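You operate a simulated robot arm through the tools that you are given. There is no shell and no other tool.

Carry out the task below with a simulated two-armed robot. There is one attempt and no reset: what you move stays moved.

Task
Stow the red scoop under the toolbox's tray, and seat the tray again.
Fine: Rest the tray on the tool table meanwhile; leave the lid open. Pinch, break and dent nothing. Pull no box from under another; tip and drop none. Keep clean things off the floor.

The check looks at the end state, three seconds after you hand in, the way a careful person would. Anything else that was tipped, shoved, dropped, spilled or broken makes it a failure. A push-on lid holds only when it is set on centred and level and pressed home; a screw cap is set on level and turned clockwise until tight.

Robot
Two 7-joint arms with fingered hands on one trunk that stands fixed in place. Base frame: the origin is at the foot of the trunk, x ahead of it, y to its left, z up; the work surface is at about z = 82. Readings come in cm, rad, newtons and seconds.
The left shoulder is at [6.3, 18.7, 118.1], the right one opposite. With the tool pointing down near the work surface each hand reaches from about 10 to 78 cm from the base axis, measured 20 degrees to its own side. Payload 3.6 kg a hand.
Tool frame (each hand has its own): the origin (TCP) lies between the finger pads and is the grasp point; the fingertips stand 2.6 cm ahead of it; z points along the fingers, y is the line along which they close. The gripper opens to 8.8 cm. The gripper's body begins 3 cm behind the TCP. The gripper is a hand of 3 fingers: y runs from the thumb to the fingers, the wrist lies at [-1.7, -9.8, -16.4] in the tool frame.
Orientation is that of the tool frame in the base frame, as a unit quaternion [w, x, y, z]. With the fingers straight down and the wrist toward the robot, the tool's x, y and z point along [0, 1, 0], [1, 0, 0] and [0, 0, -1] of the base frame.

Tools
- The arms move only by the tool apply_moves. It takes "left_plan", "right_plan" or both (then of equal length, played together; a hand with none holds still); each is a list of rows, each a list of 6 numbers: the turn, a rotation vector about the tool's x, y, z in units of 120 degrees (1.0 is 120 degrees), then the shift along the tool's x, y, z in units of 150 mm (1.0 is 150 mm). In form: [[rx, ry, rz, tx, ty, tz], ...]. A call has 1 to 20 rows; each row is the pose to reach, as a shift and turn from the pose commanded when the call began, along the tool's axes at that moment. A call with a number of a shift or a turn outside -1 to 1 is refused whole. A row lasts 0.2 s, in which the tool goes at most 5 cm and 0.15 rad; a call with a longer step from one row to the next is refused whole. A pose out of reach is approached as far as the arm can. The call stops where the force on the tool passes 40 N (or 10 N more than at its start, if that is more) or the arm is blocked; 0.2 s more then pass. In this call time passes only in rows, and 0.2 s behind the last. It gives the time, the measured TCP pose, the force on the tool (base axes), the opening and the grip force at its end, in the units of the frame above (readings bear some noise), with the torque about the TCP (base axes, N m) and any sound that the robot's microphone picked up.
- Cameras (640 x 400 px; columns grow to the right, rows downward): "scene" is now at [24.18, -1.48, 112.9]; the picture's right is [-0.14, -0.99, 0.00], its down [0.04, -0.01, -1.00] and it looks along [0.99, -0.14, 0.04] (base axes); focal length 214 px, centre (320, 200). "left" rides on the left gripper at [-5.6, -8, -10.2] in its tool frame; the picture's right is [-0.73, -0.32, 0.60], its down [0.62, -0.67, 0.41] and it looks along [0.27, 0.68, 0.69] (tool axes); focal length 247 px, centre (320, 200). "right" rides on the right gripper at [5.6, -8, -10.2] in its tool frame; the picture's right is [-0.73, 0.32, -0.60], its down [-0.62, -0.66, 0.41] and it looks along [-0.27, 0.68, 0.69] (tool axes); focal length 247 px, centre (320, 200). There is no depth. A picture from a camera that has moved, and an enlarged one, comes with that camera's place and axes in the base frame and with its lens.
- snapshot(camera): a new picture of that camera. No time passes.
- lift_body(by): slides the trunk up (or, below 0, down) by that many cm; the arms and the scene camera ride with it, the base frame stays. It gives what a move gives, with no picture.
- finger_targets(fingers, thumb_bend, thumb_turn, hand): sets how far each is bent, from 0 (flat) to 100 (curled in); at 30 the hand is open as for a grip, at 70 the pads meet at the TCP. One left out holds its place. A second passes; each finger stops where it meets its share of the squeeze, and holds until it gets a number again. It is the only way to open and close the hand. It gives what a move gives, with no picture; readings hold the bend of each and the force on the fingers (four entries, about 0 where the hand has none), thumb and palm. thumb_turn goes from beside the hand (0) to across from the fingers (100), as for a grip.
- pan_tilt(pan, tilt): turns the head with the scene camera to pan (to the left, within 1.047 rad either way) and tilt (down, from -0.506 to 1.204), counted from straight ahead of the robot. It gives what a move gives.
- enlarge(camera, box): a new picture of the part [left, top, right, bottom] of that camera's present view, enlarged. No time passes.
- finish_job(): hands the job in; it is judged then, once.

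Nothing tells you positions but the pictures and the camera data. Unless the task says otherwise, let go and move clear before handing in.

The tools are called after ">>>" as name(argument=value, ...) on one line, values as JSON. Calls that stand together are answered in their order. apply_moves: Moves the arms, as the interface text tells. Its arguments: {"type":"object","properties":{"left_plan":{"type":"array","items":{"type":"array","items":{"type":"number"}}},"right_plan":{"type":"array","items":{"type":"array","items":{"type":"number"}}}},"required":[]} The other tools are called the same way: lift_body (by) slides the trunk up or down; finger_targets (fingers, thumb_bend, thumb_turn, hand) moves the fingers one by one; pan_tilt (pan, tilt) turns the head that bears the scene camera; snapshot (camera) takes a picture; enlarge (camera, box) takes an enlarged picture of a part of a camera's view; finish_job () hands the job in.

At the start:

```text
time_s: 0.0
left_eef_pos: [41.24, -1.55, 127.58]
left_tool_rot: [0.0, 0.707, 0.707, 0.0]
left_contact_force: [-0.4, 0.9, 0.2]
left_torque: [-0.01, 0.0, -0.02]
left_grip_width: 8.76
left_finger_force: 0.0
left_shape: jaw
left_bend: [30.0, 30.0, 98.0]
left_finger forces: [0.0, 0.0, 0.0, 0.0, 0.0, 0.1]
right_eef_pos: [37.55, -41.74, 123.36]
right_tool_rot: [-0.001, 0.707, 0.708, 0.0]
right_contact_force: [0.2, 0.0, -0.8]
right_torque: [-0.02, 0.03, 0.0]
right_grip_width: 8.78
right_finger_force: 0.0
right_shape: jaw
right_bend: [30.0, 30.0, 98.0]
right_finger forces: [0.0, 0.0, 0.0, 0.0, 0.0, 0.0]
trunk travel left (down, up): [-32.5, 43.2]
head pan, tilt: [-0.145, -0.044]
```

scene: 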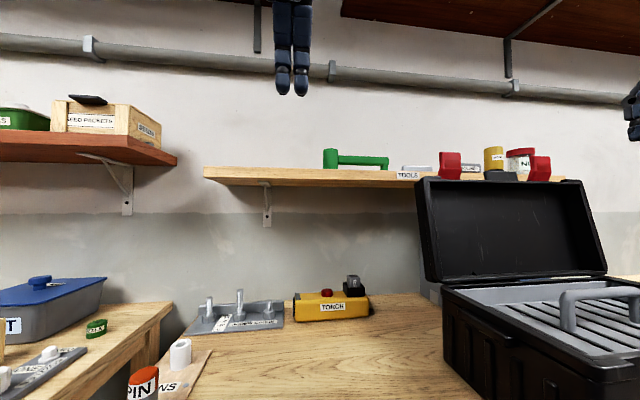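
right: 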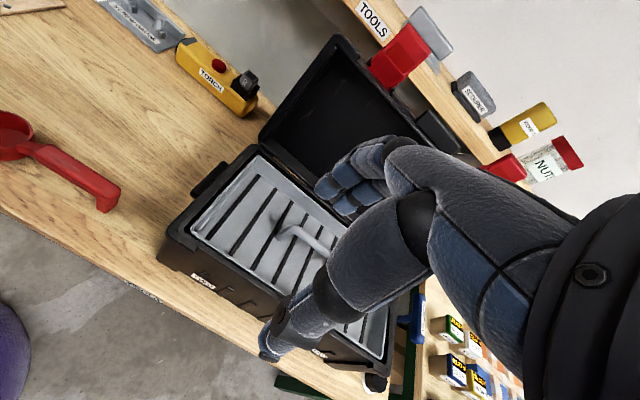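
left: 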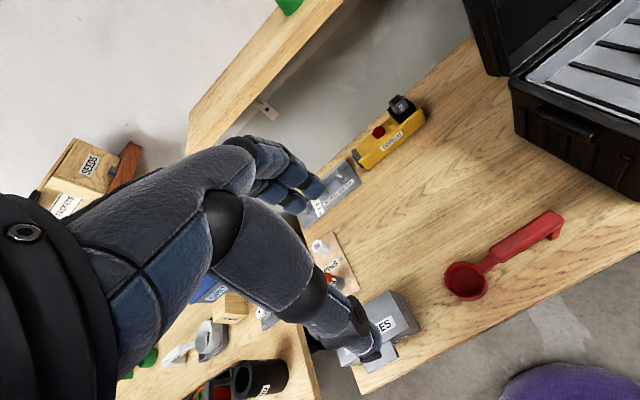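

I see a black toolbox with its lid open and a grey slotted tray with a handle at the right, and a red scoop lying on the wooden table ahead of the robot. I'll look around with the head first to locate everything.

>>> pan_tilt(pan=-0.5, tilt=0.7)

>>> snapshot(camera="scene")

```text
time_s: 1.1
left_eef_pos: [41.17, -1.53, 127.66]
left_tool_rot: [0.001, 0.707, 0.707, 0.0]
left_contact_force: [-0.2, 0.4, -0.3]
left_torque: [0.03, -0.01, 0.02]
left_grip_width: 8.77
left_finger_force: 0.1
left_shape: jaw
left_bend: [30.0, 30.0, 98.0]
left_finger forces: [0.0, 0.1, 0.0, 0.0, 0.0, 0.0]
right_eef_pos: [37.56, -41.66, 123.27]
right_tool_rot: [-0.001, 0.707, 0.707, -0.001]
right_contact_force: [0.2, -0.5, -0.1]
right_torque: [0.0, 0.03, 0.01]
right_grip_width: 8.76
right_finger_force: 0.0
right_shape: jaw
right_bend: [30.0, 30.0, 98.0]
right_finger forces: [0.0, 0.0, 0.0, 0.1, 0.0, 0.0]
trunk travel left (down, up): [-32.5, 43.2]
head pan, tilt: [-0.499, 0.7]
```

```text
taken
camera scene: at [22.85, -4.27, 106.14], right [-0.48, -0.88, 0.0], down [-0.57, 0.31, -0.77], along [0.67, -0.37, -0.64], focal length 214 px, centre (320, 200)
```

scene: 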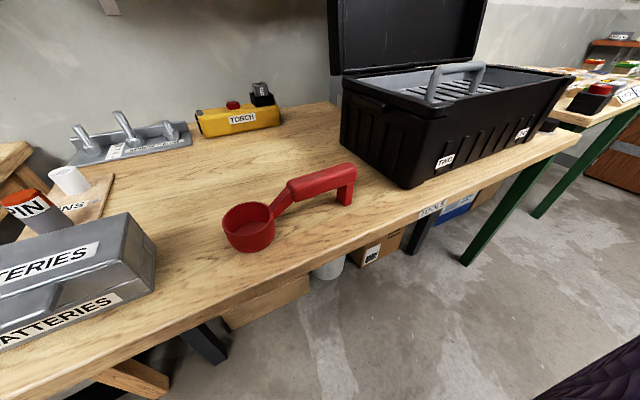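

The red scoop lies on the near table in front of the toolbox; there are labels on table edges I need to read. I'll look closer and around to find which table is the "tool table".

>>> enlarge(camera="scene", box=[340, 60, 640, 250])

>>> enlarge(camera="scene", box=[0, 80, 300, 270])

>>> pan_tilt(pan=-1.04, tilt=0.6)

>>> snapshot(camera="scene")

>>> pan_tilt(pan=0.7, tilt=0.6)

>>> snapshot(camera="scene")

```text
2.11 times, centred on (490, 155) of scene
camera zoom: at [22.85, -4.27, 106.14], right [-0.48, -0.88, 0.0], down [-0.57, 0.31, -0.77], along [0.67, -0.37, -0.64], focal length 452 px, centre (-38, 295)
```

zoom: 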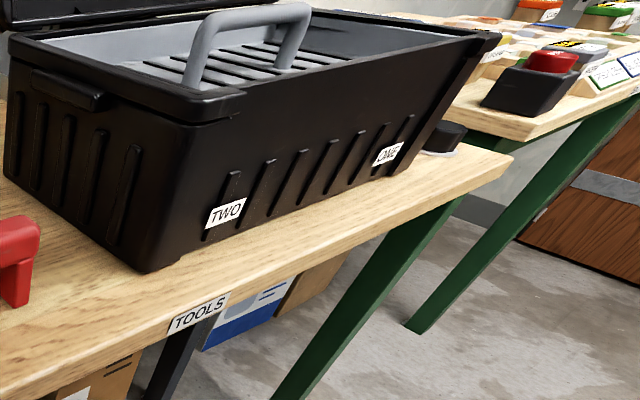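

```text
2.11 times, centred on (150, 175) of scene
camera zoom: at [22.85, -4.27, 106.14], right [-0.48, -0.88, 0.0], down [-0.57, 0.31, -0.77], along [0.67, -0.37, -0.64], focal length 452 px, centre (678, 253)
```

zoom: 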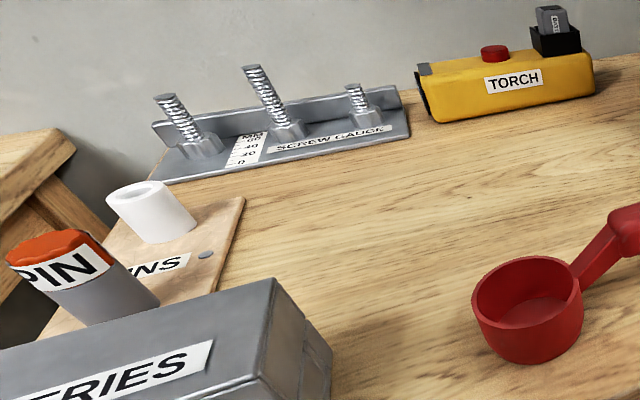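

```text
time_s: 2.1
left_eef_pos: [41.22, -1.52, 127.71]
left_tool_rot: [0.0, 0.707, 0.707, -0.001]
left_contact_force: [-0.4, -0.4, 0.0]
left_torque: [0.0, -0.01, -0.04]
left_grip_width: 8.76
left_finger_force: 0.1
left_shape: jaw
left_bend: [30.0, 30.0, 98.0]
left_finger forces: [0.1, 0.1, 0.0, 0.0, 0.0, 0.0]
right_eef_pos: [37.72, -41.69, 123.25]
right_tool_rot: [-0.001, 0.707, 0.707, -0.001]
right_contact_force: [-0.1, -0.6, 0.3]
right_torque: [0.02, 0.0, 0.02]
right_grip_width: 8.77
right_finger_force: 0.0
right_shape: jaw
right_bend: [30.0, 30.0, 98.0]
right_finger forces: [0.0, 0.1, 0.0, 0.1, 0.0, 0.0]
trunk travel left (down, up): [-32.5, 43.2]
head pan, tilt: [-1.04, 0.6]
```

```text
taken
camera scene: at [19.87, -7.83, 106.99], right [-0.86, -0.51, 0.0], down [-0.29, 0.49, -0.82], along [0.42, -0.71, -0.57], focal length 214 px, centre (320, 200)
```

scene: 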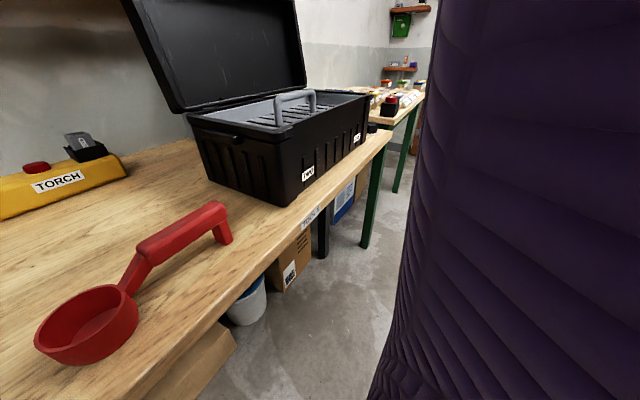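

```text
time_s: 3.8
left_eef_pos: [41.19, -1.55, 127.67]
left_tool_rot: [0.0, 0.707, 0.707, 0.0]
left_contact_force: [-0.1, 0.1, 0.3]
left_torque: [-0.01, -0.01, 0.0]
left_grip_width: 8.79
left_finger_force: 0.1
left_shape: jaw
left_bend: [30.0, 30.0, 98.0]
left_finger forces: [0.1, 0.1, 0.0, 0.0, 0.0, 0.0]
right_eef_pos: [37.62, -41.62, 123.4]
right_tool_rot: [0.0, 0.707, 0.707, 0.0]
right_contact_force: [0.1, 0.2, -0.5]
right_torque: [-0.01, -0.03, -0.02]
right_grip_width: 8.76
right_finger_force: 0.0
right_shape: jaw
right_bend: [30.0, 30.0, 98.0]
right_finger forces: [0.0, 0.1, 0.1, 0.1, 0.0, 0.0]
trunk travel left (down, up): [-32.5, 43.2]
head pan, tilt: [0.7, 0.6]
```

```text
taken
camera scene: at [22.15, 5.48, 106.99], right [0.64, -0.77, 0.0], down [-0.43, -0.36, -0.83], along [0.63, 0.53, -0.56], focal length 214 px, centre (320, 200)
```

scene: 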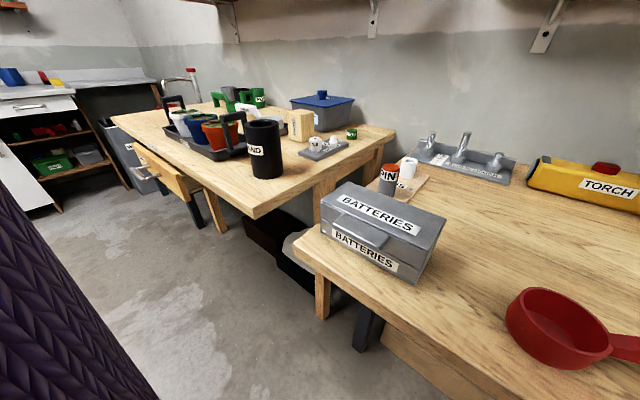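

The TOOLS label is on the table edge under the toolbox, so the tool table is the one with the toolbox and scoop; there's free surface left of/behind the scoop. I'll raise the trunk for a better view down into the toolbox.

>>> lift_body(by=25)

>>> pan_tilt(pan=-0.85, tilt=0.75)

>>> snapshot(camera="scene")

>>> snapshot(camera="right")

```text
time_s: 6.4
left_eef_pos: [41.17, -1.41, 152.58]
left_tool_rot: [0.0, 0.707, 0.707, 0.0]
left_contact_force: [0.3, -0.1, -0.2]
left_torque: [0.01, 0.03, 0.02]
left_grip_width: 8.75
left_finger_force: 0.1
left_shape: jaw
left_bend: [30.0, 30.0, 98.0]
left_finger forces: [0.1, 0.0, 0.0, 0.0, 0.0, 0.1]
right_eef_pos: [37.52, -41.77, 148.33]
right_tool_rot: [0.0, 0.707, 0.707, 0.0]
right_contact_force: [0.0, -0.5, 0.0]
right_torque: [-0.02, 0.03, -0.02]
right_grip_width: 8.77
right_finger_force: 0.0
right_shape: jaw
right_bend: [30.0, 30.0, 98.0]
right_finger forces: [0.0, 0.0, 0.0, 0.0, 0.0, 0.0]
trunk travel left (down, up): [-57.5, 18.2]
head pan, tilt: [0.7, 0.6]
```

```text
time_s: 8.0
left_eef_pos: [41.19, -1.59, 152.63]
left_tool_rot: [0.0, 0.707, 0.707, 0.0]
left_contact_force: [0.1, 0.1, 0.1]
left_torque: [0.01, -0.05, 0.01]
left_grip_width: 8.77
left_finger_force: 0.0
left_shape: jaw
left_bend: [30.0, 30.0, 98.0]
left_finger forces: [0.0, 0.0, 0.0, 0.0, 0.0, 0.0]
right_eef_pos: [37.58, -41.81, 148.23]
right_tool_rot: [0.0, 0.708, 0.707, 0.0]
right_contact_force: [0.6, 0.7, -0.1]
right_torque: [0.01, 0.01, 0.03]
right_grip_width: 8.76
right_finger_force: 0.0
right_shape: jaw
right_bend: [30.0, 30.0, 98.0]
right_finger forces: [0.1, 0.1, 0.1, 0.1, 0.0, 0.0]
trunk travel left (down, up): [-57.5, 18.2]
head pan, tilt: [-0.85, 0.75]
```

```text
taken
camera scene: at [18.73, -6.43, 131.94], right [-0.75, -0.66, 0.0], down [-0.45, 0.51, -0.73], along [0.48, -0.55, -0.68], focal length 214 px, centre (320, 200)
```

scene: 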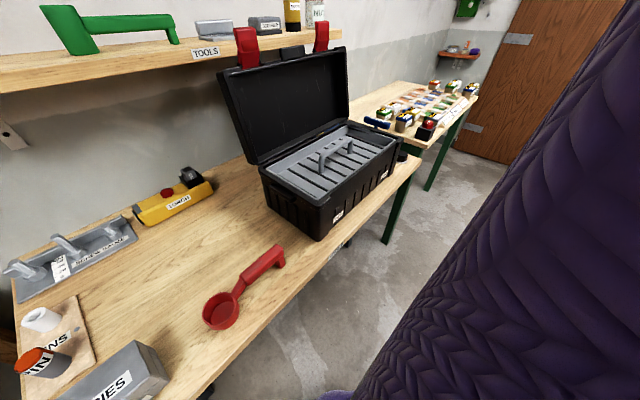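

```text
taken
camera right: at [29.55, -35.93, 158.57], right [0.32, -0.73, 0.6], down [-0.67, -0.62, -0.41], along [0.67, -0.27, -0.69], focal length 247 px, centre (320, 200)
```

right: 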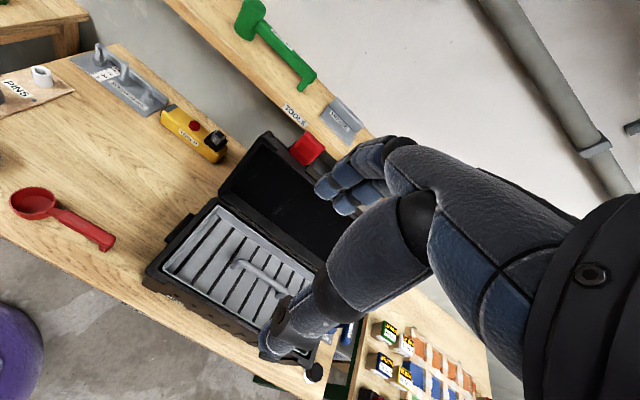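

The view from above shows the toolbox at the right of the tool table with the tray handle running along its long side. I'll enlarge to measure it.

>>> enlarge(camera="scene", box=[210, 100, 430, 250])

>>> enlarge(camera="right", box=[120, 130, 360, 400])

>>> enlarge(camera="scene", box=[180, 220, 320, 350])

```text
2.67 times, centred on (320, 175) of scene
camera zoom: at [18.73, -6.43, 131.94], right [-0.75, -0.66, 0.0], down [-0.45, 0.51, -0.73], along [0.48, -0.55, -0.68], focal length 572 px, centre (320, 267)
```

zoom: 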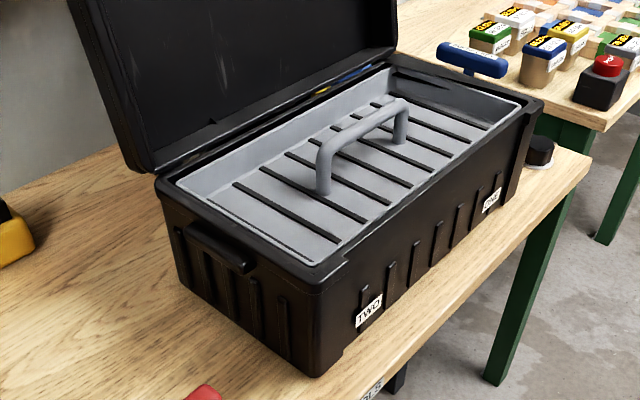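

```text
1.48 times, centred on (240, 265) of right
camera zoom: at [29.55, -35.93, 158.57], right [0.32, -0.73, 0.6], down [-0.67, -0.62, -0.41], along [0.67, -0.27, -0.69], focal length 366 px, centre (438, 104)
```

zoom: 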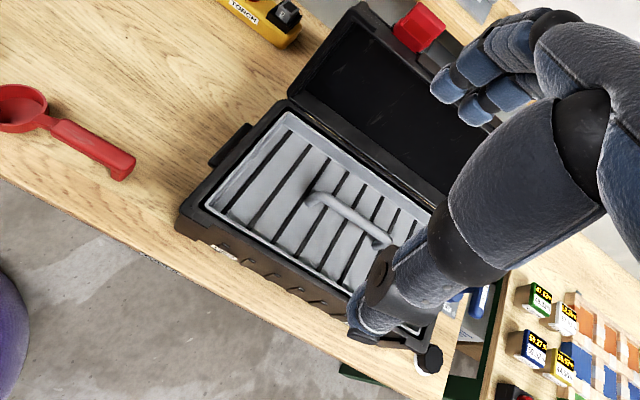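

```text
3.08 times, centred on (250, 285) of scene
camera zoom: at [18.73, -6.43, 131.94], right [-0.75, -0.66, 0.0], down [-0.45, 0.51, -0.73], along [0.48, -0.55, -0.68], focal length 660 px, centre (535, -62)
```

zoom: 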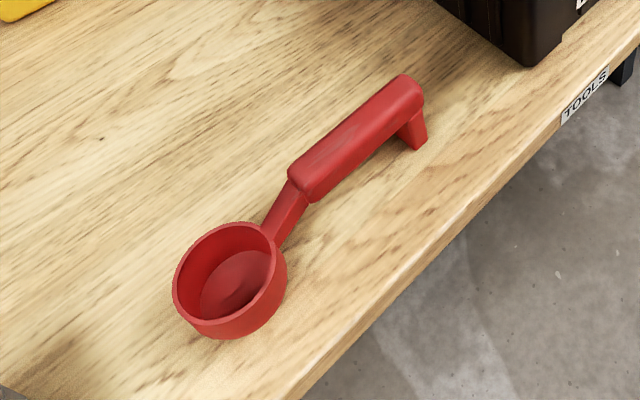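

I take the box to be at x 43–67, y −34 to −80, rim z≈96, with the tray handle bar along y at about (54.7, −55, 97); the scoop is at about (45, −5) to (46, −22). I'll lower the trunk a bit, then move the right hand above the handle while parking the left arm further left.

>>> lift_body(by=-13)

>>> apply_moves(left_plan=[[0, 0, 0, 0.16, 0, 0], [0, 0, 0, 0.33, 0, 0], [0, 0, 0, 0.5, 0, 0], [0, 0, 0, 0.66, 0, 0], [0, 0, 0, 0.83, 0, 0], [0, 0, 0, 1.0, 0, 0]], right_plan=[[0, 0, 0, -0.147, 0.183, 0.13], [0, 0, 0, -0.293, 0.367, 0.26], [0, 0, 0, -0.44, 0.55, 0.39], [0, 0, 0, -0.587, 0.733, 0.52], [0, 0, 0, -0.733, 0.917, 0.65], [0, 0, 0, -0.88, 1.0, 0.78]])

>>> snapshot(camera="right")

>>> snapshot(camera="scene")

```text
time_s: 9.6
left_eef_pos: [41.15, -1.57, 139.7]
left_tool_rot: [0.0, 0.708, 0.707, 0.0]
left_contact_force: [0.2, -0.4, -0.2]
left_torque: [-0.03, -0.02, -0.02]
left_grip_width: 8.79
left_finger_force: 0.0
left_shape: jaw
left_bend: [30.0, 30.0, 98.0]
left_finger forces: [0.0, 0.0, 0.0, 0.1, 0.0, 0.1]
right_eef_pos: [37.61, -41.65, 135.32]
right_tool_rot: [0.0, 0.707, 0.707, 0.0]
right_contact_force: [-0.3, 0.1, -0.2]
right_torque: [0.02, 0.0, 0.02]
right_grip_width: 8.78
right_finger_force: 0.1
right_shape: jaw
right_bend: [30.0, 30.0, 98.0]
right_finger forces: [0.0, 0.0, 0.1, 0.1, 0.0, 0.1]
trunk travel left (down, up): [-44.5, 31.2]
head pan, tilt: [-0.85, 0.75]
```

```text
time_s: 11.0
left_eef_pos: [41.32, 13.62, 139.67]
left_tool_rot: [0.001, 0.707, 0.708, 0.0]
left_contact_force: [0.8, -0.3, 0.3]
left_torque: [0.0, 0.06, 0.01]
left_grip_width: 8.79
left_finger_force: 0.1
left_shape: jaw
left_bend: [30.0, 30.0, 98.0]
left_finger forces: [0.0, 0.0, 0.0, 0.1, 0.0, 0.0]
right_eef_pos: [52.58, -54.66, 123.77]
right_tool_rot: [0.001, 0.708, 0.707, 0.0]
right_contact_force: [0.4, 0.0, 0.7]
right_torque: [0.01, -0.02, 0.01]
right_grip_width: 8.78
right_finger_force: 0.1
right_shape: jaw
right_bend: [30.0, 30.0, 98.0]
right_finger forces: [0.0, 0.0, 0.0, 0.0, 0.0, 0.0]
trunk travel left (down, up): [-44.5, 31.2]
head pan, tilt: [-0.85, 0.75]
```

```text
taken
camera right: at [44.57, -48.97, 133.91], right [0.32, -0.73, 0.6], down [-0.66, -0.62, -0.41], along [0.68, -0.27, -0.69], focal length 247 px, centre (320, 200)
```

right: 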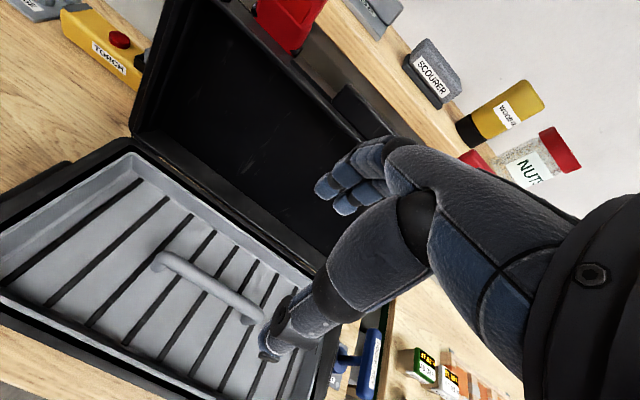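

```text
taken
camera scene: at [19.46, -6.42, 118.49], right [-0.75, -0.66, 0.0], down [-0.45, 0.51, -0.73], along [0.48, -0.55, -0.68], focal length 214 px, centre (320, 200)
```

scene: 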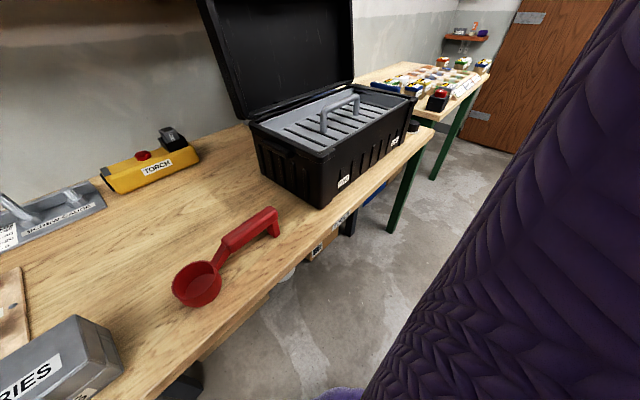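

The handle bar reads at about (54.4, −54.9, 97.5), running along y. I'll move over it and come down to just above it, then check again.

>>> apply_moves(right_plan=[[0, 0, 0, -0.01, 0.06, 0.2], [0, 0, 0, -0.015, 0.12, 0.4], [0, 0, 0, -0.015, 0.12, 0.6], [0, 0, 0, -0.015, 0.12, 0.8], [0, 0, 0, -0.015, 0.12, 0.98]], left_plan=[[0, 0, 0, 0.1, 0, 0], [0, 0, 0, 0.2, 0, 0], [0, 0, 0, 0.3, 0, 0], [0, 0, 0, 0.4, 0, 0], [0, 0, 0, 0.5, 0, 0]])

>>> snapshot(camera="right")

>>> pan_tilt(pan=-0.85, tilt=0.5)

>>> snapshot(camera="scene")

```text
time_s: 12.2
left_eef_pos: [41.24, 21.08, 139.62]
left_tool_rot: [0.0, 0.708, 0.707, 0.0]
left_contact_force: [0.5, -0.6, -0.5]
left_torque: [-0.01, 0.02, -0.01]
left_grip_width: 8.74
left_finger_force: 0.1
left_shape: jaw
left_bend: [30.0, 30.0, 98.0]
left_finger forces: [0.0, 0.1, 0.0, 0.0, 0.0, 0.1]
right_eef_pos: [54.29, -54.97, 108.94]
right_tool_rot: [0.001, 0.707, 0.707, 0.0]
right_contact_force: [0.1, -0.2, 0.1]
right_torque: [0.0, -0.01, 0.03]
right_grip_width: 8.79
right_finger_force: 0.1
right_shape: jaw
right_bend: [30.0, 30.0, 98.0]
right_finger forces: [0.1, 0.0, 0.0, 0.1, 0.0, 0.0]
trunk travel left (down, up): [-44.5, 31.2]
head pan, tilt: [-0.85, 0.75]
```

```text
taken
camera right: at [46.33, -49.22, 119.15], right [0.32, -0.73, 0.6], down [-0.67, -0.62, -0.41], along [0.68, -0.27, -0.69], focal length 247 px, centre (320, 200)
```

right: 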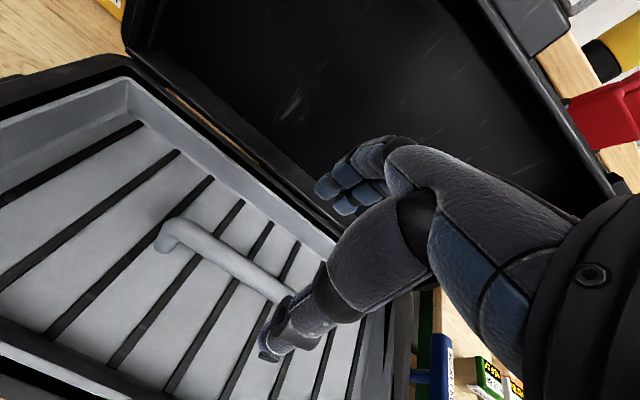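

```text
time_s: 13.0
left_eef_pos: [41.27, 20.98, 139.73]
left_tool_rot: [0.0, 0.707, 0.707, 0.0]
left_contact_force: [0.2, -1.3, -0.5]
left_torque: [0.01, 0.01, 0.01]
left_grip_width: 8.77
left_finger_force: 0.1
left_shape: jaw
left_bend: [30.0, 30.0, 98.0]
left_finger forces: [0.1, 0.0, 0.0, 0.1, 0.0, 0.0]
right_eef_pos: [54.28, -54.88, 109.1]
right_tool_rot: [-0.001, 0.707, 0.707, -0.001]
right_contact_force: [-0.1, 0.3, 0.1]
right_torque: [0.02, -0.02, 0.02]
right_grip_width: 8.78
right_finger_force: 0.0
right_shape: jaw
right_bend: [30.0, 30.0, 98.0]
right_finger forces: [0.0, 0.0, 0.0, 0.1, 0.0, 0.0]
trunk travel left (down, up): [-44.5, 31.2]
head pan, tilt: [-0.85, 0.499]
```

```text
taken
camera scene: at [19.98, -7.04, 120.69], right [-0.75, -0.66, 0.0], down [-0.32, 0.36, -0.88], along [0.58, -0.66, -0.48], focal length 214 px, centre (320, 200)
```

scene: 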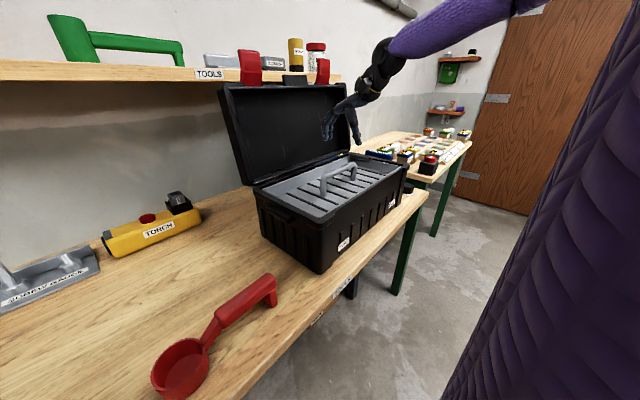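

The hand is hovering over the tray handle. I'll zoom in to check the alignment of the finger opening with the bar.

>>> enlarge(camera="scene", box=[250, 80, 430, 230])

>>> enlarge(camera="right", box=[120, 120, 420, 400])

```text
2.67 times, centred on (340, 155) of scene
camera zoom: at [19.98, -7.04, 120.69], right [-0.75, -0.66, 0.0], down [-0.32, 0.36, -0.88], along [0.58, -0.66, -0.48], focal length 572 px, centre (267, 320)
```

zoom: 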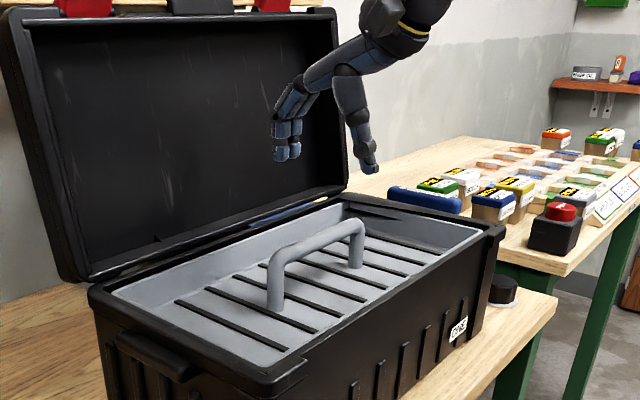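

```text
1.43 times, centred on (270, 260) of right
camera zoom: at [46.33, -49.24, 119.19], right [0.32, -0.73, 0.6], down [-0.67, -0.62, -0.41], along [0.67, -0.27, -0.69], focal length 353 px, centre (391, 114)
```

zoom: 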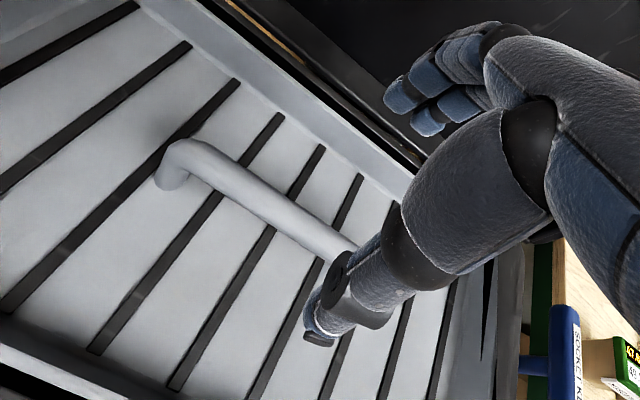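

The finger opening straddles the bar; bar centre I take at (54.3, −55.1, 98). I'll descend slowly to z≈97.8.

>>> apply_moves(right_plan=[[0, 0, 0, -0.01, 0, 0.15], [0, 0, 0, -0.01, 0, 0.3], [0, 0, 0, -0.01, 0, 0.45], [0, 0, 0, -0.01, 0, 0.57], [0, 0, 0, -0.01, 0, 0.67], [0, 0, 0, -0.01, 0, 0.747]])

>>> enlarge(camera="scene", box=[270, 80, 430, 230])

>>> snapshot(camera="right")

```text
time_s: 14.4
left_eef_pos: [41.31, 20.93, 139.57]
left_tool_rot: [0.0, 0.707, 0.707, -0.001]
left_contact_force: [-0.1, -0.4, 0.3]
left_torque: [0.05, -0.05, 0.0]
left_grip_width: 8.77
left_finger_force: 0.1
left_shape: jaw
left_bend: [30.0, 30.0, 98.0]
left_finger forces: [0.1, 0.0, 0.1, 0.0, 0.1, 0.0]
right_eef_pos: [53.12, -54.6, 99.17]
right_tool_rot: [0.0, 0.707, 0.707, 0.0]
right_contact_force: [0.0, -0.2, -0.2]
right_torque: [0.01, -0.03, 0.02]
right_grip_width: 8.76
right_finger_force: 0.0
right_shape: jaw
right_bend: [30.0, 30.0, 98.0]
right_finger forces: [0.0, 0.0, 0.0, 0.0, 0.1, 0.0]
right hand out of reach, approached as far as the arm can: row 5, 6
trunk travel left (down, up): [-44.5, 31.2]
head pan, tilt: [-0.85, 0.499]
```

```text
2.67 times, centred on (350, 155) of scene
camera zoom: at [20.0, -7.03, 120.69], right [-0.75, -0.66, 0.0], down [-0.32, 0.36, -0.88], along [0.58, -0.66, -0.48], focal length 572 px, centre (240, 320)
```

zoom: 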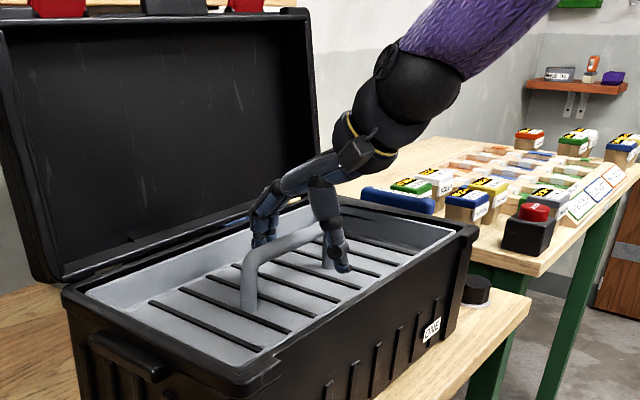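

```text
taken
camera right: at [45.12, -48.79, 109.36], right [0.32, -0.73, 0.6], down [-0.67, -0.62, -0.41], along [0.67, -0.27, -0.69], focal length 247 px, centre (320, 200)
```

right: 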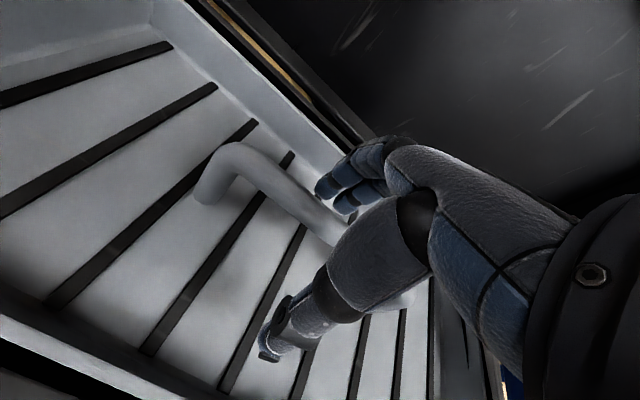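

The arm ran out of reach 1.4 cm short because the trunk is still too high. I'll raise the hand clear, lower the trunk, and descend again.

>>> apply_moves(right_plan=[[0, 0, 0, 0, 0, -0.2], [0, 0, 0, 0, 0, -0.4], [0, 0, 0, 0, 0, -0.6], [0, 0, 0, 0, 0, -0.8], [0, 0, 0, 0, 0, -1.0]])

>>> lift_body(by=-13)

>>> snapshot(camera="right")

```text
time_s: 15.6
left_eef_pos: [41.16, 21.12, 139.62]
left_tool_rot: [0.0, 0.707, 0.707, 0.001]
left_contact_force: [0.6, 0.6, -0.5]
left_torque: [0.02, -0.01, -0.02]
left_grip_width: 8.76
left_finger_force: 0.1
left_shape: jaw
left_bend: [30.0, 30.0, 98.0]
left_finger forces: [0.0, 0.1, 0.0, 0.0, 0.1, 0.1]
right_eef_pos: [52.96, -54.61, 114.16]
right_tool_rot: [0.0, 0.707, 0.707, 0.0]
right_contact_force: [0.0, -0.2, -0.6]
right_torque: [-0.04, 0.02, 0.04]
right_grip_width: 8.76
right_finger_force: 0.1
right_shape: jaw
right_bend: [30.0, 30.0, 98.0]
right_finger forces: [0.1, 0.0, 0.0, 0.0, 0.1, 0.0]
trunk travel left (down, up): [-44.5, 31.2]
head pan, tilt: [-0.85, 0.499]
```

```text
time_s: 17.2
left_eef_pos: [41.17, 20.87, 126.67]
left_tool_rot: [-0.001, 0.707, 0.707, 0.001]
left_contact_force: [0.0, 0.1, 0.6]
left_torque: [-0.01, -0.02, 0.01]
left_grip_width: 8.78
left_finger_force: 0.0
left_shape: jaw
left_bend: [30.0, 30.0, 98.0]
left_finger forces: [0.1, 0.1, 0.0, 0.0, 0.0, 0.1]
right_eef_pos: [53.0, -54.6, 101.16]
right_tool_rot: [-0.001, 0.707, 0.707, 0.0]
right_contact_force: [1.3, 0.1, 0.6]
right_torque: [-0.02, -0.01, -0.02]
right_grip_width: 8.8
right_finger_force: 0.1
right_shape: jaw
right_bend: [30.0, 30.0, 98.0]
right_finger forces: [0.1, 0.1, 0.0, 0.0, 0.0, 0.0]
trunk travel left (down, up): [-31.5, 44.2]
head pan, tilt: [-0.85, 0.499]
```

```text
taken
camera right: at [45.07, -48.8, 111.4], right [0.32, -0.73, 0.6], down [-0.67, -0.62, -0.41], along [0.68, -0.27, -0.69], focal length 247 px, centre (320, 200)
```

right: 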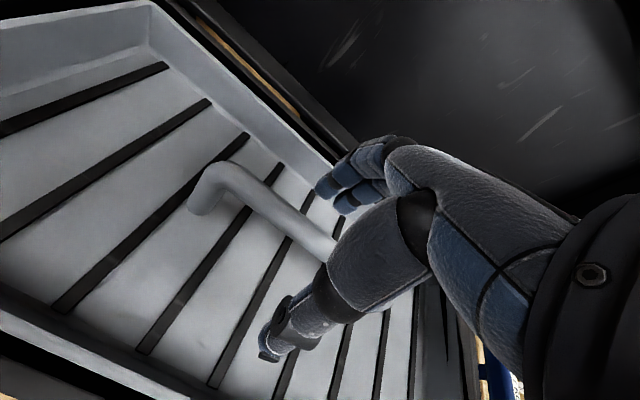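

The bar top centreline reads x≈54.5; hand is at x 53.0, z 101.2. I'll move 1.5 cm forward and 3.4 cm down.

>>> apply_moves(right_plan=[[0, 0, 0, -0.02, 0.05, 0], [0, 0, 0, -0.033, 0.1, 0.05], [0, 0, 0, -0.033, 0.1, 0.12], [0, 0, 0, -0.033, 0.1, 0.18], [0, 0, 0, -0.033, 0.1, 0.227]])

>>> enlarge(camera="scene", box=[270, 60, 430, 210])

>>> snapshot(camera="right")

```text
time_s: 18.4
left_eef_pos: [41.16, 20.86, 126.6]
left_tool_rot: [-0.001, 0.707, 0.707, 0.0]
left_contact_force: [0.0, -0.8, -0.1]
left_torque: [0.01, 0.0, 0.0]
left_grip_width: 8.78
left_finger_force: 0.1
left_shape: jaw
left_bend: [30.0, 30.0, 98.0]
left_finger forces: [0.0, 0.0, 0.0, 0.1, 0.1, 0.0]
right_eef_pos: [54.6, -55.2, 97.67]
right_tool_rot: [-0.001, 0.707, 0.707, -0.001]
right_contact_force: [0.8, 0.4, -0.3]
right_torque: [0.04, 0.0, 0.0]
right_grip_width: 8.8
right_finger_force: 0.1
right_shape: jaw
right_bend: [30.0, 30.0, 98.0]
right_finger forces: [0.0, 0.1, 0.0, 0.0, 0.1, 0.1]
trunk travel left (down, up): [-31.5, 44.2]
head pan, tilt: [-0.85, 0.499]
```

```text
2.67 times, centred on (350, 135) of scene
camera zoom: at [21.55, -7.04, 106.82], right [-0.75, -0.66, 0.0], down [-0.32, 0.36, -0.88], along [0.58, -0.66, -0.48], focal length 572 px, centre (240, 373)
```

zoom: 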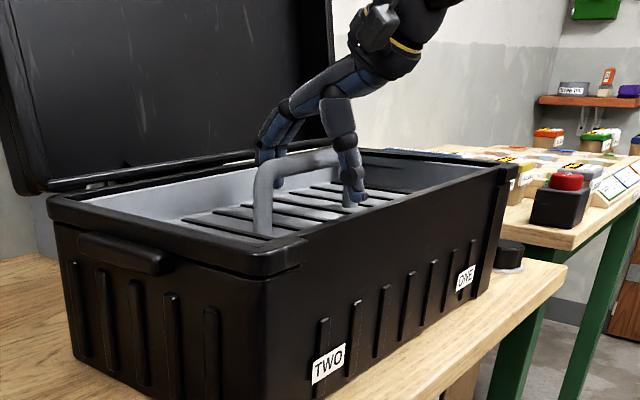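

```text
taken
camera right: at [46.6, -49.3, 107.94], right [0.32, -0.73, 0.6], down [-0.67, -0.62, -0.41], along [0.67, -0.27, -0.69], focal length 247 px, centre (320, 200)
```

right: 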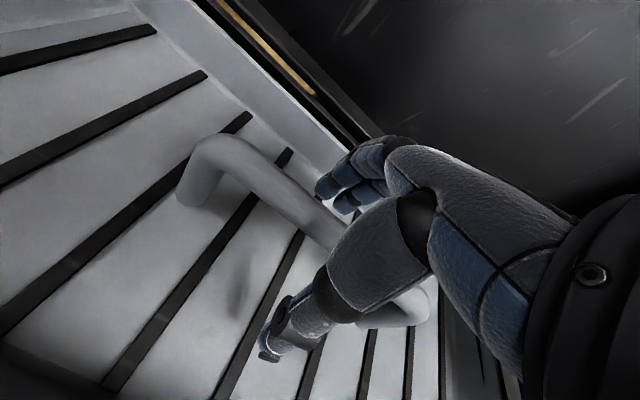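

The fingers straddle the bar — thumb on the near side, fingers on the far side. I'll close the grip.

>>> finger_targets(hand="right", fingers=70, thumb_bend=70)

>>> snapshot(camera="right")

>>> enlarge(camera="scene", box=[270, 60, 430, 210])

```text
time_s: 19.4
left_eef_pos: [41.19, 20.98, 126.65]
left_tool_rot: [-0.001, 0.707, 0.707, -0.001]
left_contact_force: [0.0, -0.6, 0.2]
left_torque: [-0.01, -0.01, 0.03]
left_grip_width: 8.79
left_finger_force: 0.0
left_shape: jaw
left_bend: [30.0, 30.0, 98.0]
left_finger forces: [0.0, 0.1, 0.1, 0.0, 0.0, 0.1]
right_eef_pos: [54.63, -55.0, 97.8]
right_tool_rot: [0.0, 0.707, 0.707, -0.001]
right_contact_force: [0.4, 0.8, -1.4]
right_torque: [0.0, -0.01, 0.01]
right_grip_width: 0.35
right_finger_force: 0.4
right_shape: fingers
right_bend: [70.0, 69.0, 98.0]
right_finger forces: [0.0, 0.0, 0.0, 0.0, 0.7, 0.0]
trunk travel left (down, up): [-31.5, 44.2]
head pan, tilt: [-0.85, 0.499]
```

```text
taken
camera right: at [46.59, -49.3, 107.96], right [0.32, -0.73, 0.6], down [-0.67, -0.62, -0.41], along [0.67, -0.27, -0.69], focal length 247 px, centre (320, 200)
```

right: 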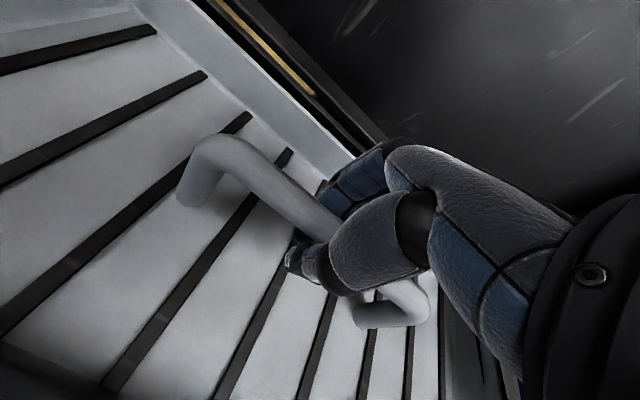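

```text
2.67 times, centred on (350, 135) of scene
camera zoom: at [21.54, -7.04, 106.82], right [-0.75, -0.66, 0.0], down [-0.32, 0.36, -0.88], along [0.58, -0.66, -0.48], focal length 572 px, centre (240, 373)
```

zoom: 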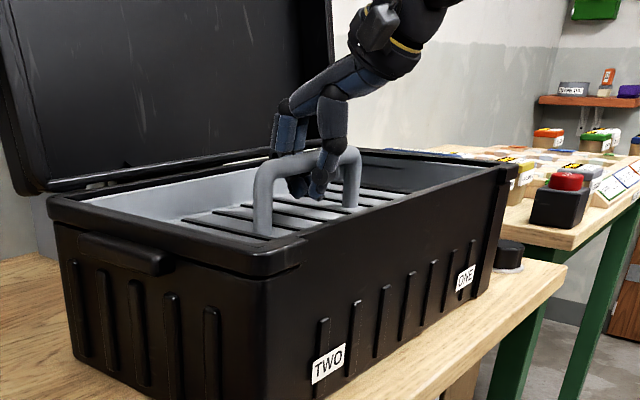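

The fingers closed fully beneath the bar (width 0.35, almost no force), so the bar sits above the pads. I'll open, raise about 1.1 cm, and close again for a true pinch.

>>> finger_targets(hand="right", fingers=30, thumb_bend=30)

>>> apply_moves(right_plan=[[0, 0, 0, -0.01, 0, -0.04], [0, 0, 0, -0.02, 0, -0.075]])

>>> finger_targets(hand="right", fingers=70, thumb_bend=70)

>>> enlarge(camera="scene", box=[310, 70, 430, 170])

>>> snapshot(camera="right")

```text
time_s: 20.4
left_eef_pos: [41.25, 20.96, 126.72]
left_tool_rot: [0.0, 0.707, 0.707, -0.001]
left_contact_force: [-0.4, 0.6, 0.0]
left_torque: [0.03, -0.01, 0.0]
left_grip_width: 8.79
left_finger_force: 0.1
left_shape: jaw
left_bend: [30.0, 30.0, 98.0]
left_finger forces: [0.1, 0.0, 0.0, 0.0, 0.0, 0.0]
right_eef_pos: [54.55, -55.08, 97.79]
right_tool_rot: [-0.001, 0.708, 0.706, 0.0]
right_contact_force: [-0.4, 0.5, 0.4]
right_torque: [0.01, -0.01, -0.01]
right_grip_width: 8.8
right_finger_force: 0.2
right_shape: fingers
right_bend: [30.0, 30.0, 98.0]
right_finger forces: [0.0, 0.1, 0.0, 0.0, 0.0, 0.0]
trunk travel left (down, up): [-31.5, 44.2]
head pan, tilt: [-0.85, 0.499]
```

```text
time_s: 21.0
left_eef_pos: [41.21, 20.98, 126.58]
left_tool_rot: [0.0, 0.707, 0.708, 0.0]
left_contact_force: [-0.1, -0.5, -0.3]
left_torque: [0.0, 0.03, 0.0]
left_grip_width: 8.75
left_finger_force: 0.0
left_shape: jaw
left_bend: [30.0, 30.0, 98.0]
left_finger forces: [0.0, 0.0, 0.0, 0.1, 0.1, 0.1]
right_eef_pos: [54.6, -55.33, 98.89]
right_tool_rot: [-0.001, 0.707, 0.707, -0.001]
right_contact_force: [0.0, 0.5, -0.2]
right_torque: [-0.01, 0.01, -0.02]
right_grip_width: 8.8
right_finger_force: 0.1
right_shape: fingers
right_bend: [30.0, 30.0, 98.0]
right_finger forces: [0.0, 0.0, 0.0, 0.0, 0.0, 0.1]
trunk travel left (down, up): [-31.5, 44.2]
head pan, tilt: [-0.85, 0.499]
```

```text
time_s: 22.0
left_eef_pos: [41.36, 20.98, 126.63]
left_tool_rot: [0.0, 0.707, 0.707, 0.001]
left_contact_force: [0.6, 0.2, -0.1]
left_torque: [0.01, 0.02, -0.01]
left_grip_width: 8.8
left_finger_force: 0.0
left_shape: jaw
left_bend: [30.0, 30.0, 98.0]
left_finger forces: [0.0, 0.0, 0.0, 0.0, 0.0, 0.0]
right_eef_pos: [54.75, -55.39, 98.95]
right_tool_rot: [-0.001, 0.707, 0.707, 0.0]
right_contact_force: [-0.5, -1.3, -0.7]
right_torque: [0.0, -0.01, 0.04]
right_grip_width: 0.48
right_finger_force: 1.3
right_shape: fingers
right_bend: [69.0, 68.0, 98.0]
right_finger forces: [0.6, 0.7, 0.1, 0.1, 1.4, 0.1]
trunk travel left (down, up): [-31.5, 44.2]
head pan, tilt: [-0.85, 0.499]
```

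```text
4.00 times, centred on (370, 120) of scene
camera zoom: at [21.55, -7.05, 106.82], right [-0.75, -0.66, 0.0], down [-0.32, 0.36, -0.88], along [0.58, -0.66, -0.48], focal length 858 px, centre (120, 520)
```

zoom: 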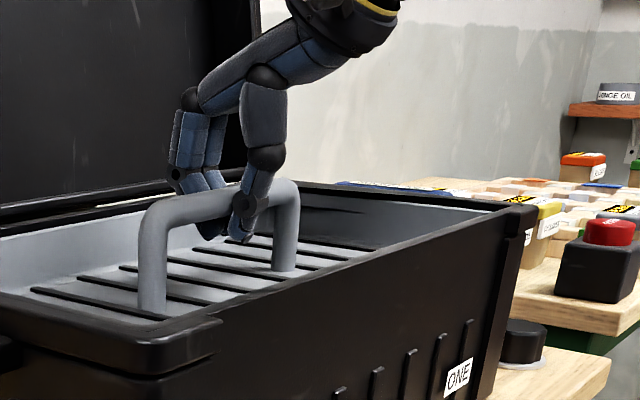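

```text
taken
camera right: at [46.61, -49.61, 109.09], right [0.32, -0.73, 0.6], down [-0.67, -0.62, -0.41], along [0.67, -0.27, -0.69], focal length 247 px, centre (320, 200)
```

right: 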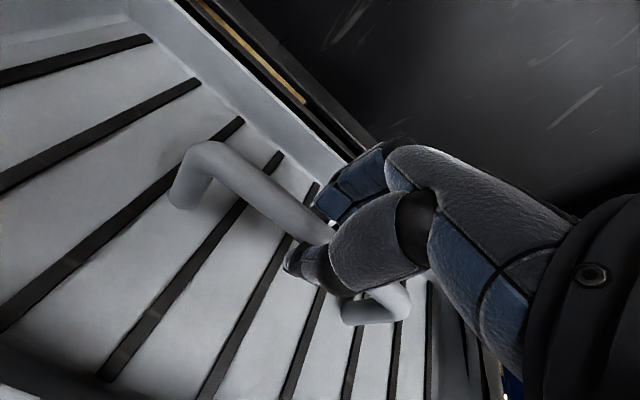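

The fingers now wrap around the bar with light contact on both sides. I'll tighten the squeeze.

>>> finger_targets(hand="right", fingers=90, thumb_bend=90)

>>> enlarge(camera="scene", box=[310, 70, 430, 170])

```text
time_s: 23.0
left_eef_pos: [41.3, 20.85, 126.55]
left_tool_rot: [0.0, 0.707, 0.707, 0.001]
left_contact_force: [-0.5, -0.1, -0.1]
left_torque: [-0.02, -0.01, 0.0]
left_grip_width: 8.76
left_finger_force: 0.0
left_shape: jaw
left_bend: [30.0, 30.0, 98.0]
left_finger forces: [0.0, 0.1, 0.0, 0.0, 0.0, 0.1]
right_eef_pos: [54.59, -55.46, 98.88]
right_tool_rot: [-0.001, 0.706, 0.708, -0.001]
right_contact_force: [0.3, 0.2, -2.6]
right_torque: [0.0, -0.03, 0.07]
right_grip_width: 0.02
right_finger_force: 5.5
right_shape: fingers
right_bend: [81.0, 76.0, 97.0]
right_finger forces: [0.2, 3.3, 0.0, 0.0, 7.6, 0.0]
trunk travel left (down, up): [-31.5, 44.2]
head pan, tilt: [-0.85, 0.499]
```

```text
4.00 times, centred on (370, 120) of scene
camera zoom: at [21.56, -7.06, 106.81], right [-0.75, -0.66, 0.0], down [-0.32, 0.36, -0.88], along [0.58, -0.66, -0.48], focal length 858 px, centre (120, 520)
```

zoom: 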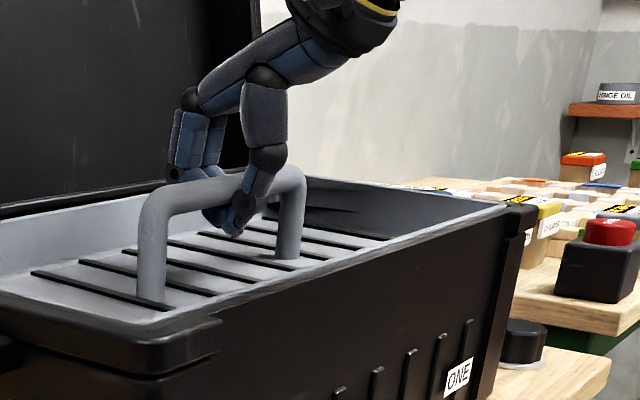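

The fingertips have curled under the bar and nudged it slightly upward. I'll relax to a gentler closed ring so the bar hangs in it, and look again before lifting.

>>> finger_targets(hand="right", fingers=73, thumb_bend=72)

>>> enlarge(camera="scene", box=[310, 70, 430, 170])

>>> enlarge(camera="right", box=[160, 100, 440, 340])

```text
time_s: 24.0
left_eef_pos: [41.31, 20.94, 126.7]
left_tool_rot: [0.0, 0.707, 0.707, 0.0]
left_contact_force: [-0.2, 0.4, 0.2]
left_torque: [-0.01, -0.02, 0.0]
left_grip_width: 8.77
left_finger_force: 0.1
left_shape: jaw
left_bend: [30.0, 30.0, 98.0]
left_finger forces: [0.0, 0.0, 0.0, 0.0, 0.0, 0.0]
right_eef_pos: [54.7, -55.37, 98.87]
right_tool_rot: [-0.001, 0.707, 0.707, -0.001]
right_contact_force: [-0.1, 0.2, -1.5]
right_torque: [-0.01, -0.01, 0.04]
right_grip_width: 0.0
right_finger_force: 3.2
right_shape: fingers
right_bend: [73.0, 70.0, 97.0]
right_finger forces: [1.5, 0.9, 0.0, 0.1, 3.0, 0.0]
trunk travel left (down, up): [-31.5, 44.2]
head pan, tilt: [-0.85, 0.499]
```

```text
4.00 times, centred on (370, 120) of scene
camera zoom: at [21.56, -7.05, 106.81], right [-0.75, -0.66, 0.0], down [-0.32, 0.36, -0.88], along [0.58, -0.66, -0.48], focal length 858 px, centre (120, 520)
```

zoom: 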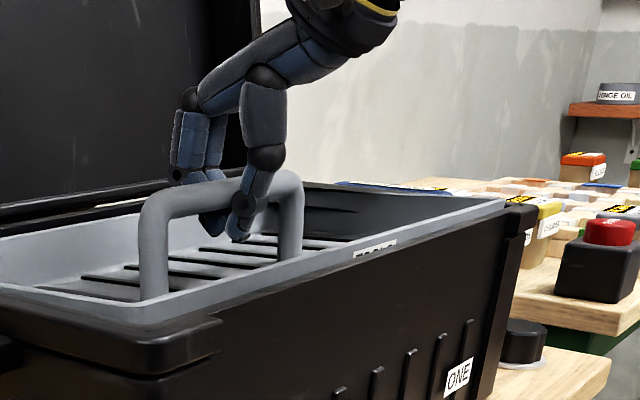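

```text
1.67 times, centred on (300, 220) of right
camera zoom: at [46.62, -49.62, 109.09], right [0.32, -0.73, 0.6], down [-0.67, -0.62, -0.41], along [0.67, -0.27, -0.69], focal length 412 px, centre (353, 167)
```

zoom: 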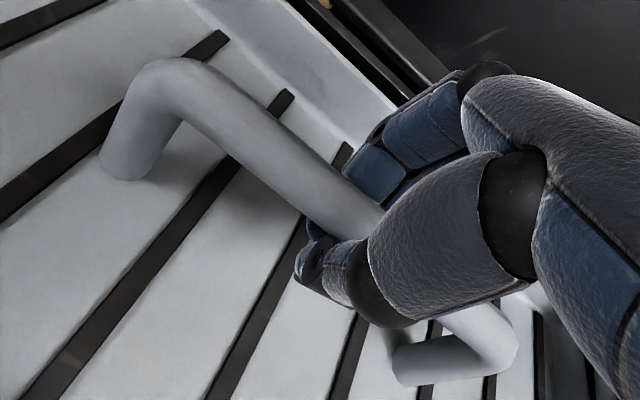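

The tray has come up a little out of its seat at the front. I'll take a wider look before lifting further.

>>> enlarge(camera="scene", box=[230, 50, 470, 220])

>>> snapshot(camera="right")

```text
2.35 times, centred on (350, 135) of scene
camera zoom: at [21.56, -7.05, 106.81], right [-0.75, -0.66, 0.0], down [-0.32, 0.36, -0.88], along [0.58, -0.66, -0.48], focal length 505 px, centre (249, 353)
```

zoom: 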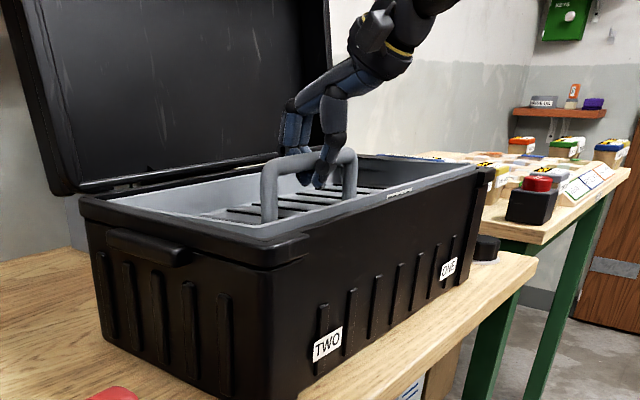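

```text
taken
camera right: at [46.62, -49.62, 109.09], right [0.32, -0.73, 0.6], down [-0.67, -0.62, -0.41], along [0.67, -0.27, -0.69], focal length 247 px, centre (320, 200)
```

right: 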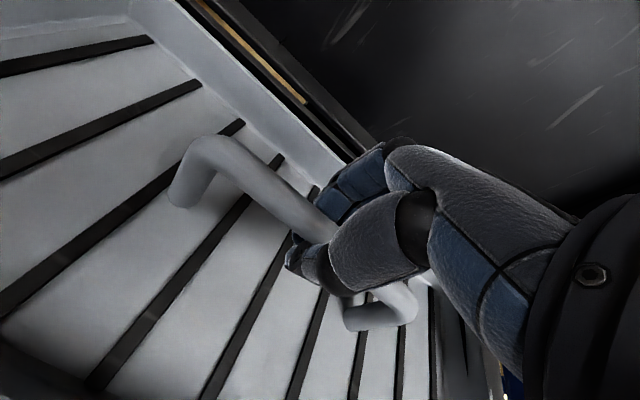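

The bar is ringed by fingers and thumb; I'll lift straight up slowly by 4 cm and check how the tray hangs.

>>> apply_moves(right_plan=[[0, 0, 0, 0, 0, -0.03], [0, 0, 0, 0, 0, -0.06], [0, 0, 0, 0, 0, -0.1], [0, 0, 0, 0, 0, -0.14], [0, 0, 0, 0, 0, -0.18], [0, 0, 0, 0, 0, -0.22], [0, 0, 0, 0, 0, -0.26]])

>>> enlarge(camera="scene", box=[230, 50, 470, 220])

>>> snapshot(camera="right")

```text
time_s: 25.6
left_eef_pos: [41.31, 20.94, 126.7]
left_tool_rot: [0.0, 0.707, 0.707, 0.0]
left_contact_force: [-0.1, -0.5, -0.5]
left_torque: [0.0, 0.02, 0.04]
left_grip_width: 8.76
left_finger_force: 0.0
left_shape: jaw
left_bend: [30.0, 30.0, 98.0]
left_finger forces: [0.0, 0.0, 0.1, 0.0, 0.1, 0.1]
right_eef_pos: [54.7, -55.47, 102.72]
right_tool_rot: [0.0, 0.707, 0.707, -0.001]
right_contact_force: [0.3, -0.3, -1.7]
right_torque: [0.0, -0.03, 0.02]
right_grip_width: 0.0
right_finger_force: 2.2
right_shape: fingers
right_bend: [73.0, 71.0, 97.0]
right_finger forces: [1.9, 0.9, 0.0, 0.0, 2.8, 0.0]
trunk travel left (down, up): [-31.5, 44.2]
head pan, tilt: [-0.85, 0.499]
```

```text
2.35 times, centred on (350, 135) of scene
camera zoom: at [21.56, -7.05, 106.82], right [-0.75, -0.66, 0.0], down [-0.32, 0.36, -0.88], along [0.58, -0.66, -0.48], focal length 505 px, centre (249, 353)
```

zoom: 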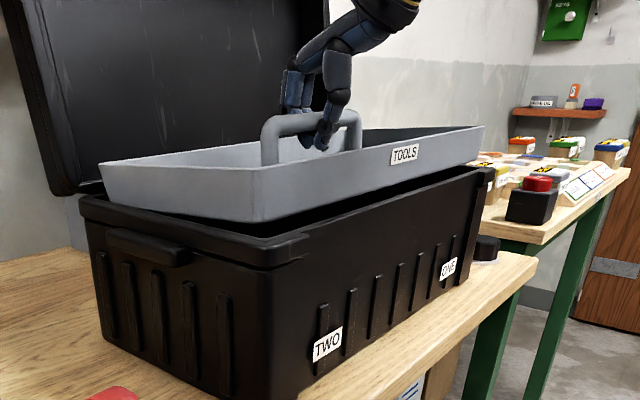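

```text
taken
camera right: at [46.61, -49.63, 112.97], right [0.32, -0.74, 0.6], down [-0.67, -0.62, -0.41], along [0.67, -0.27, -0.69], focal length 247 px, centre (320, 200)
```

right: 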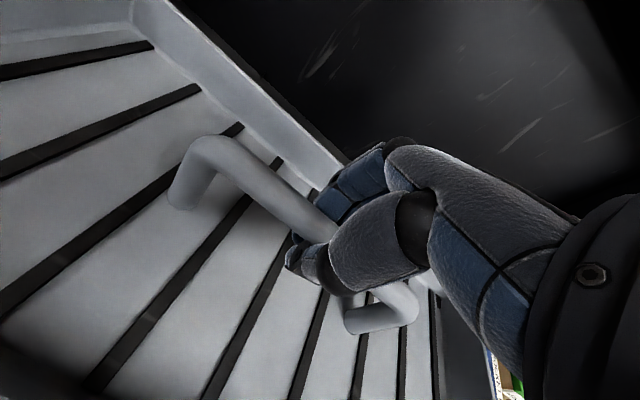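

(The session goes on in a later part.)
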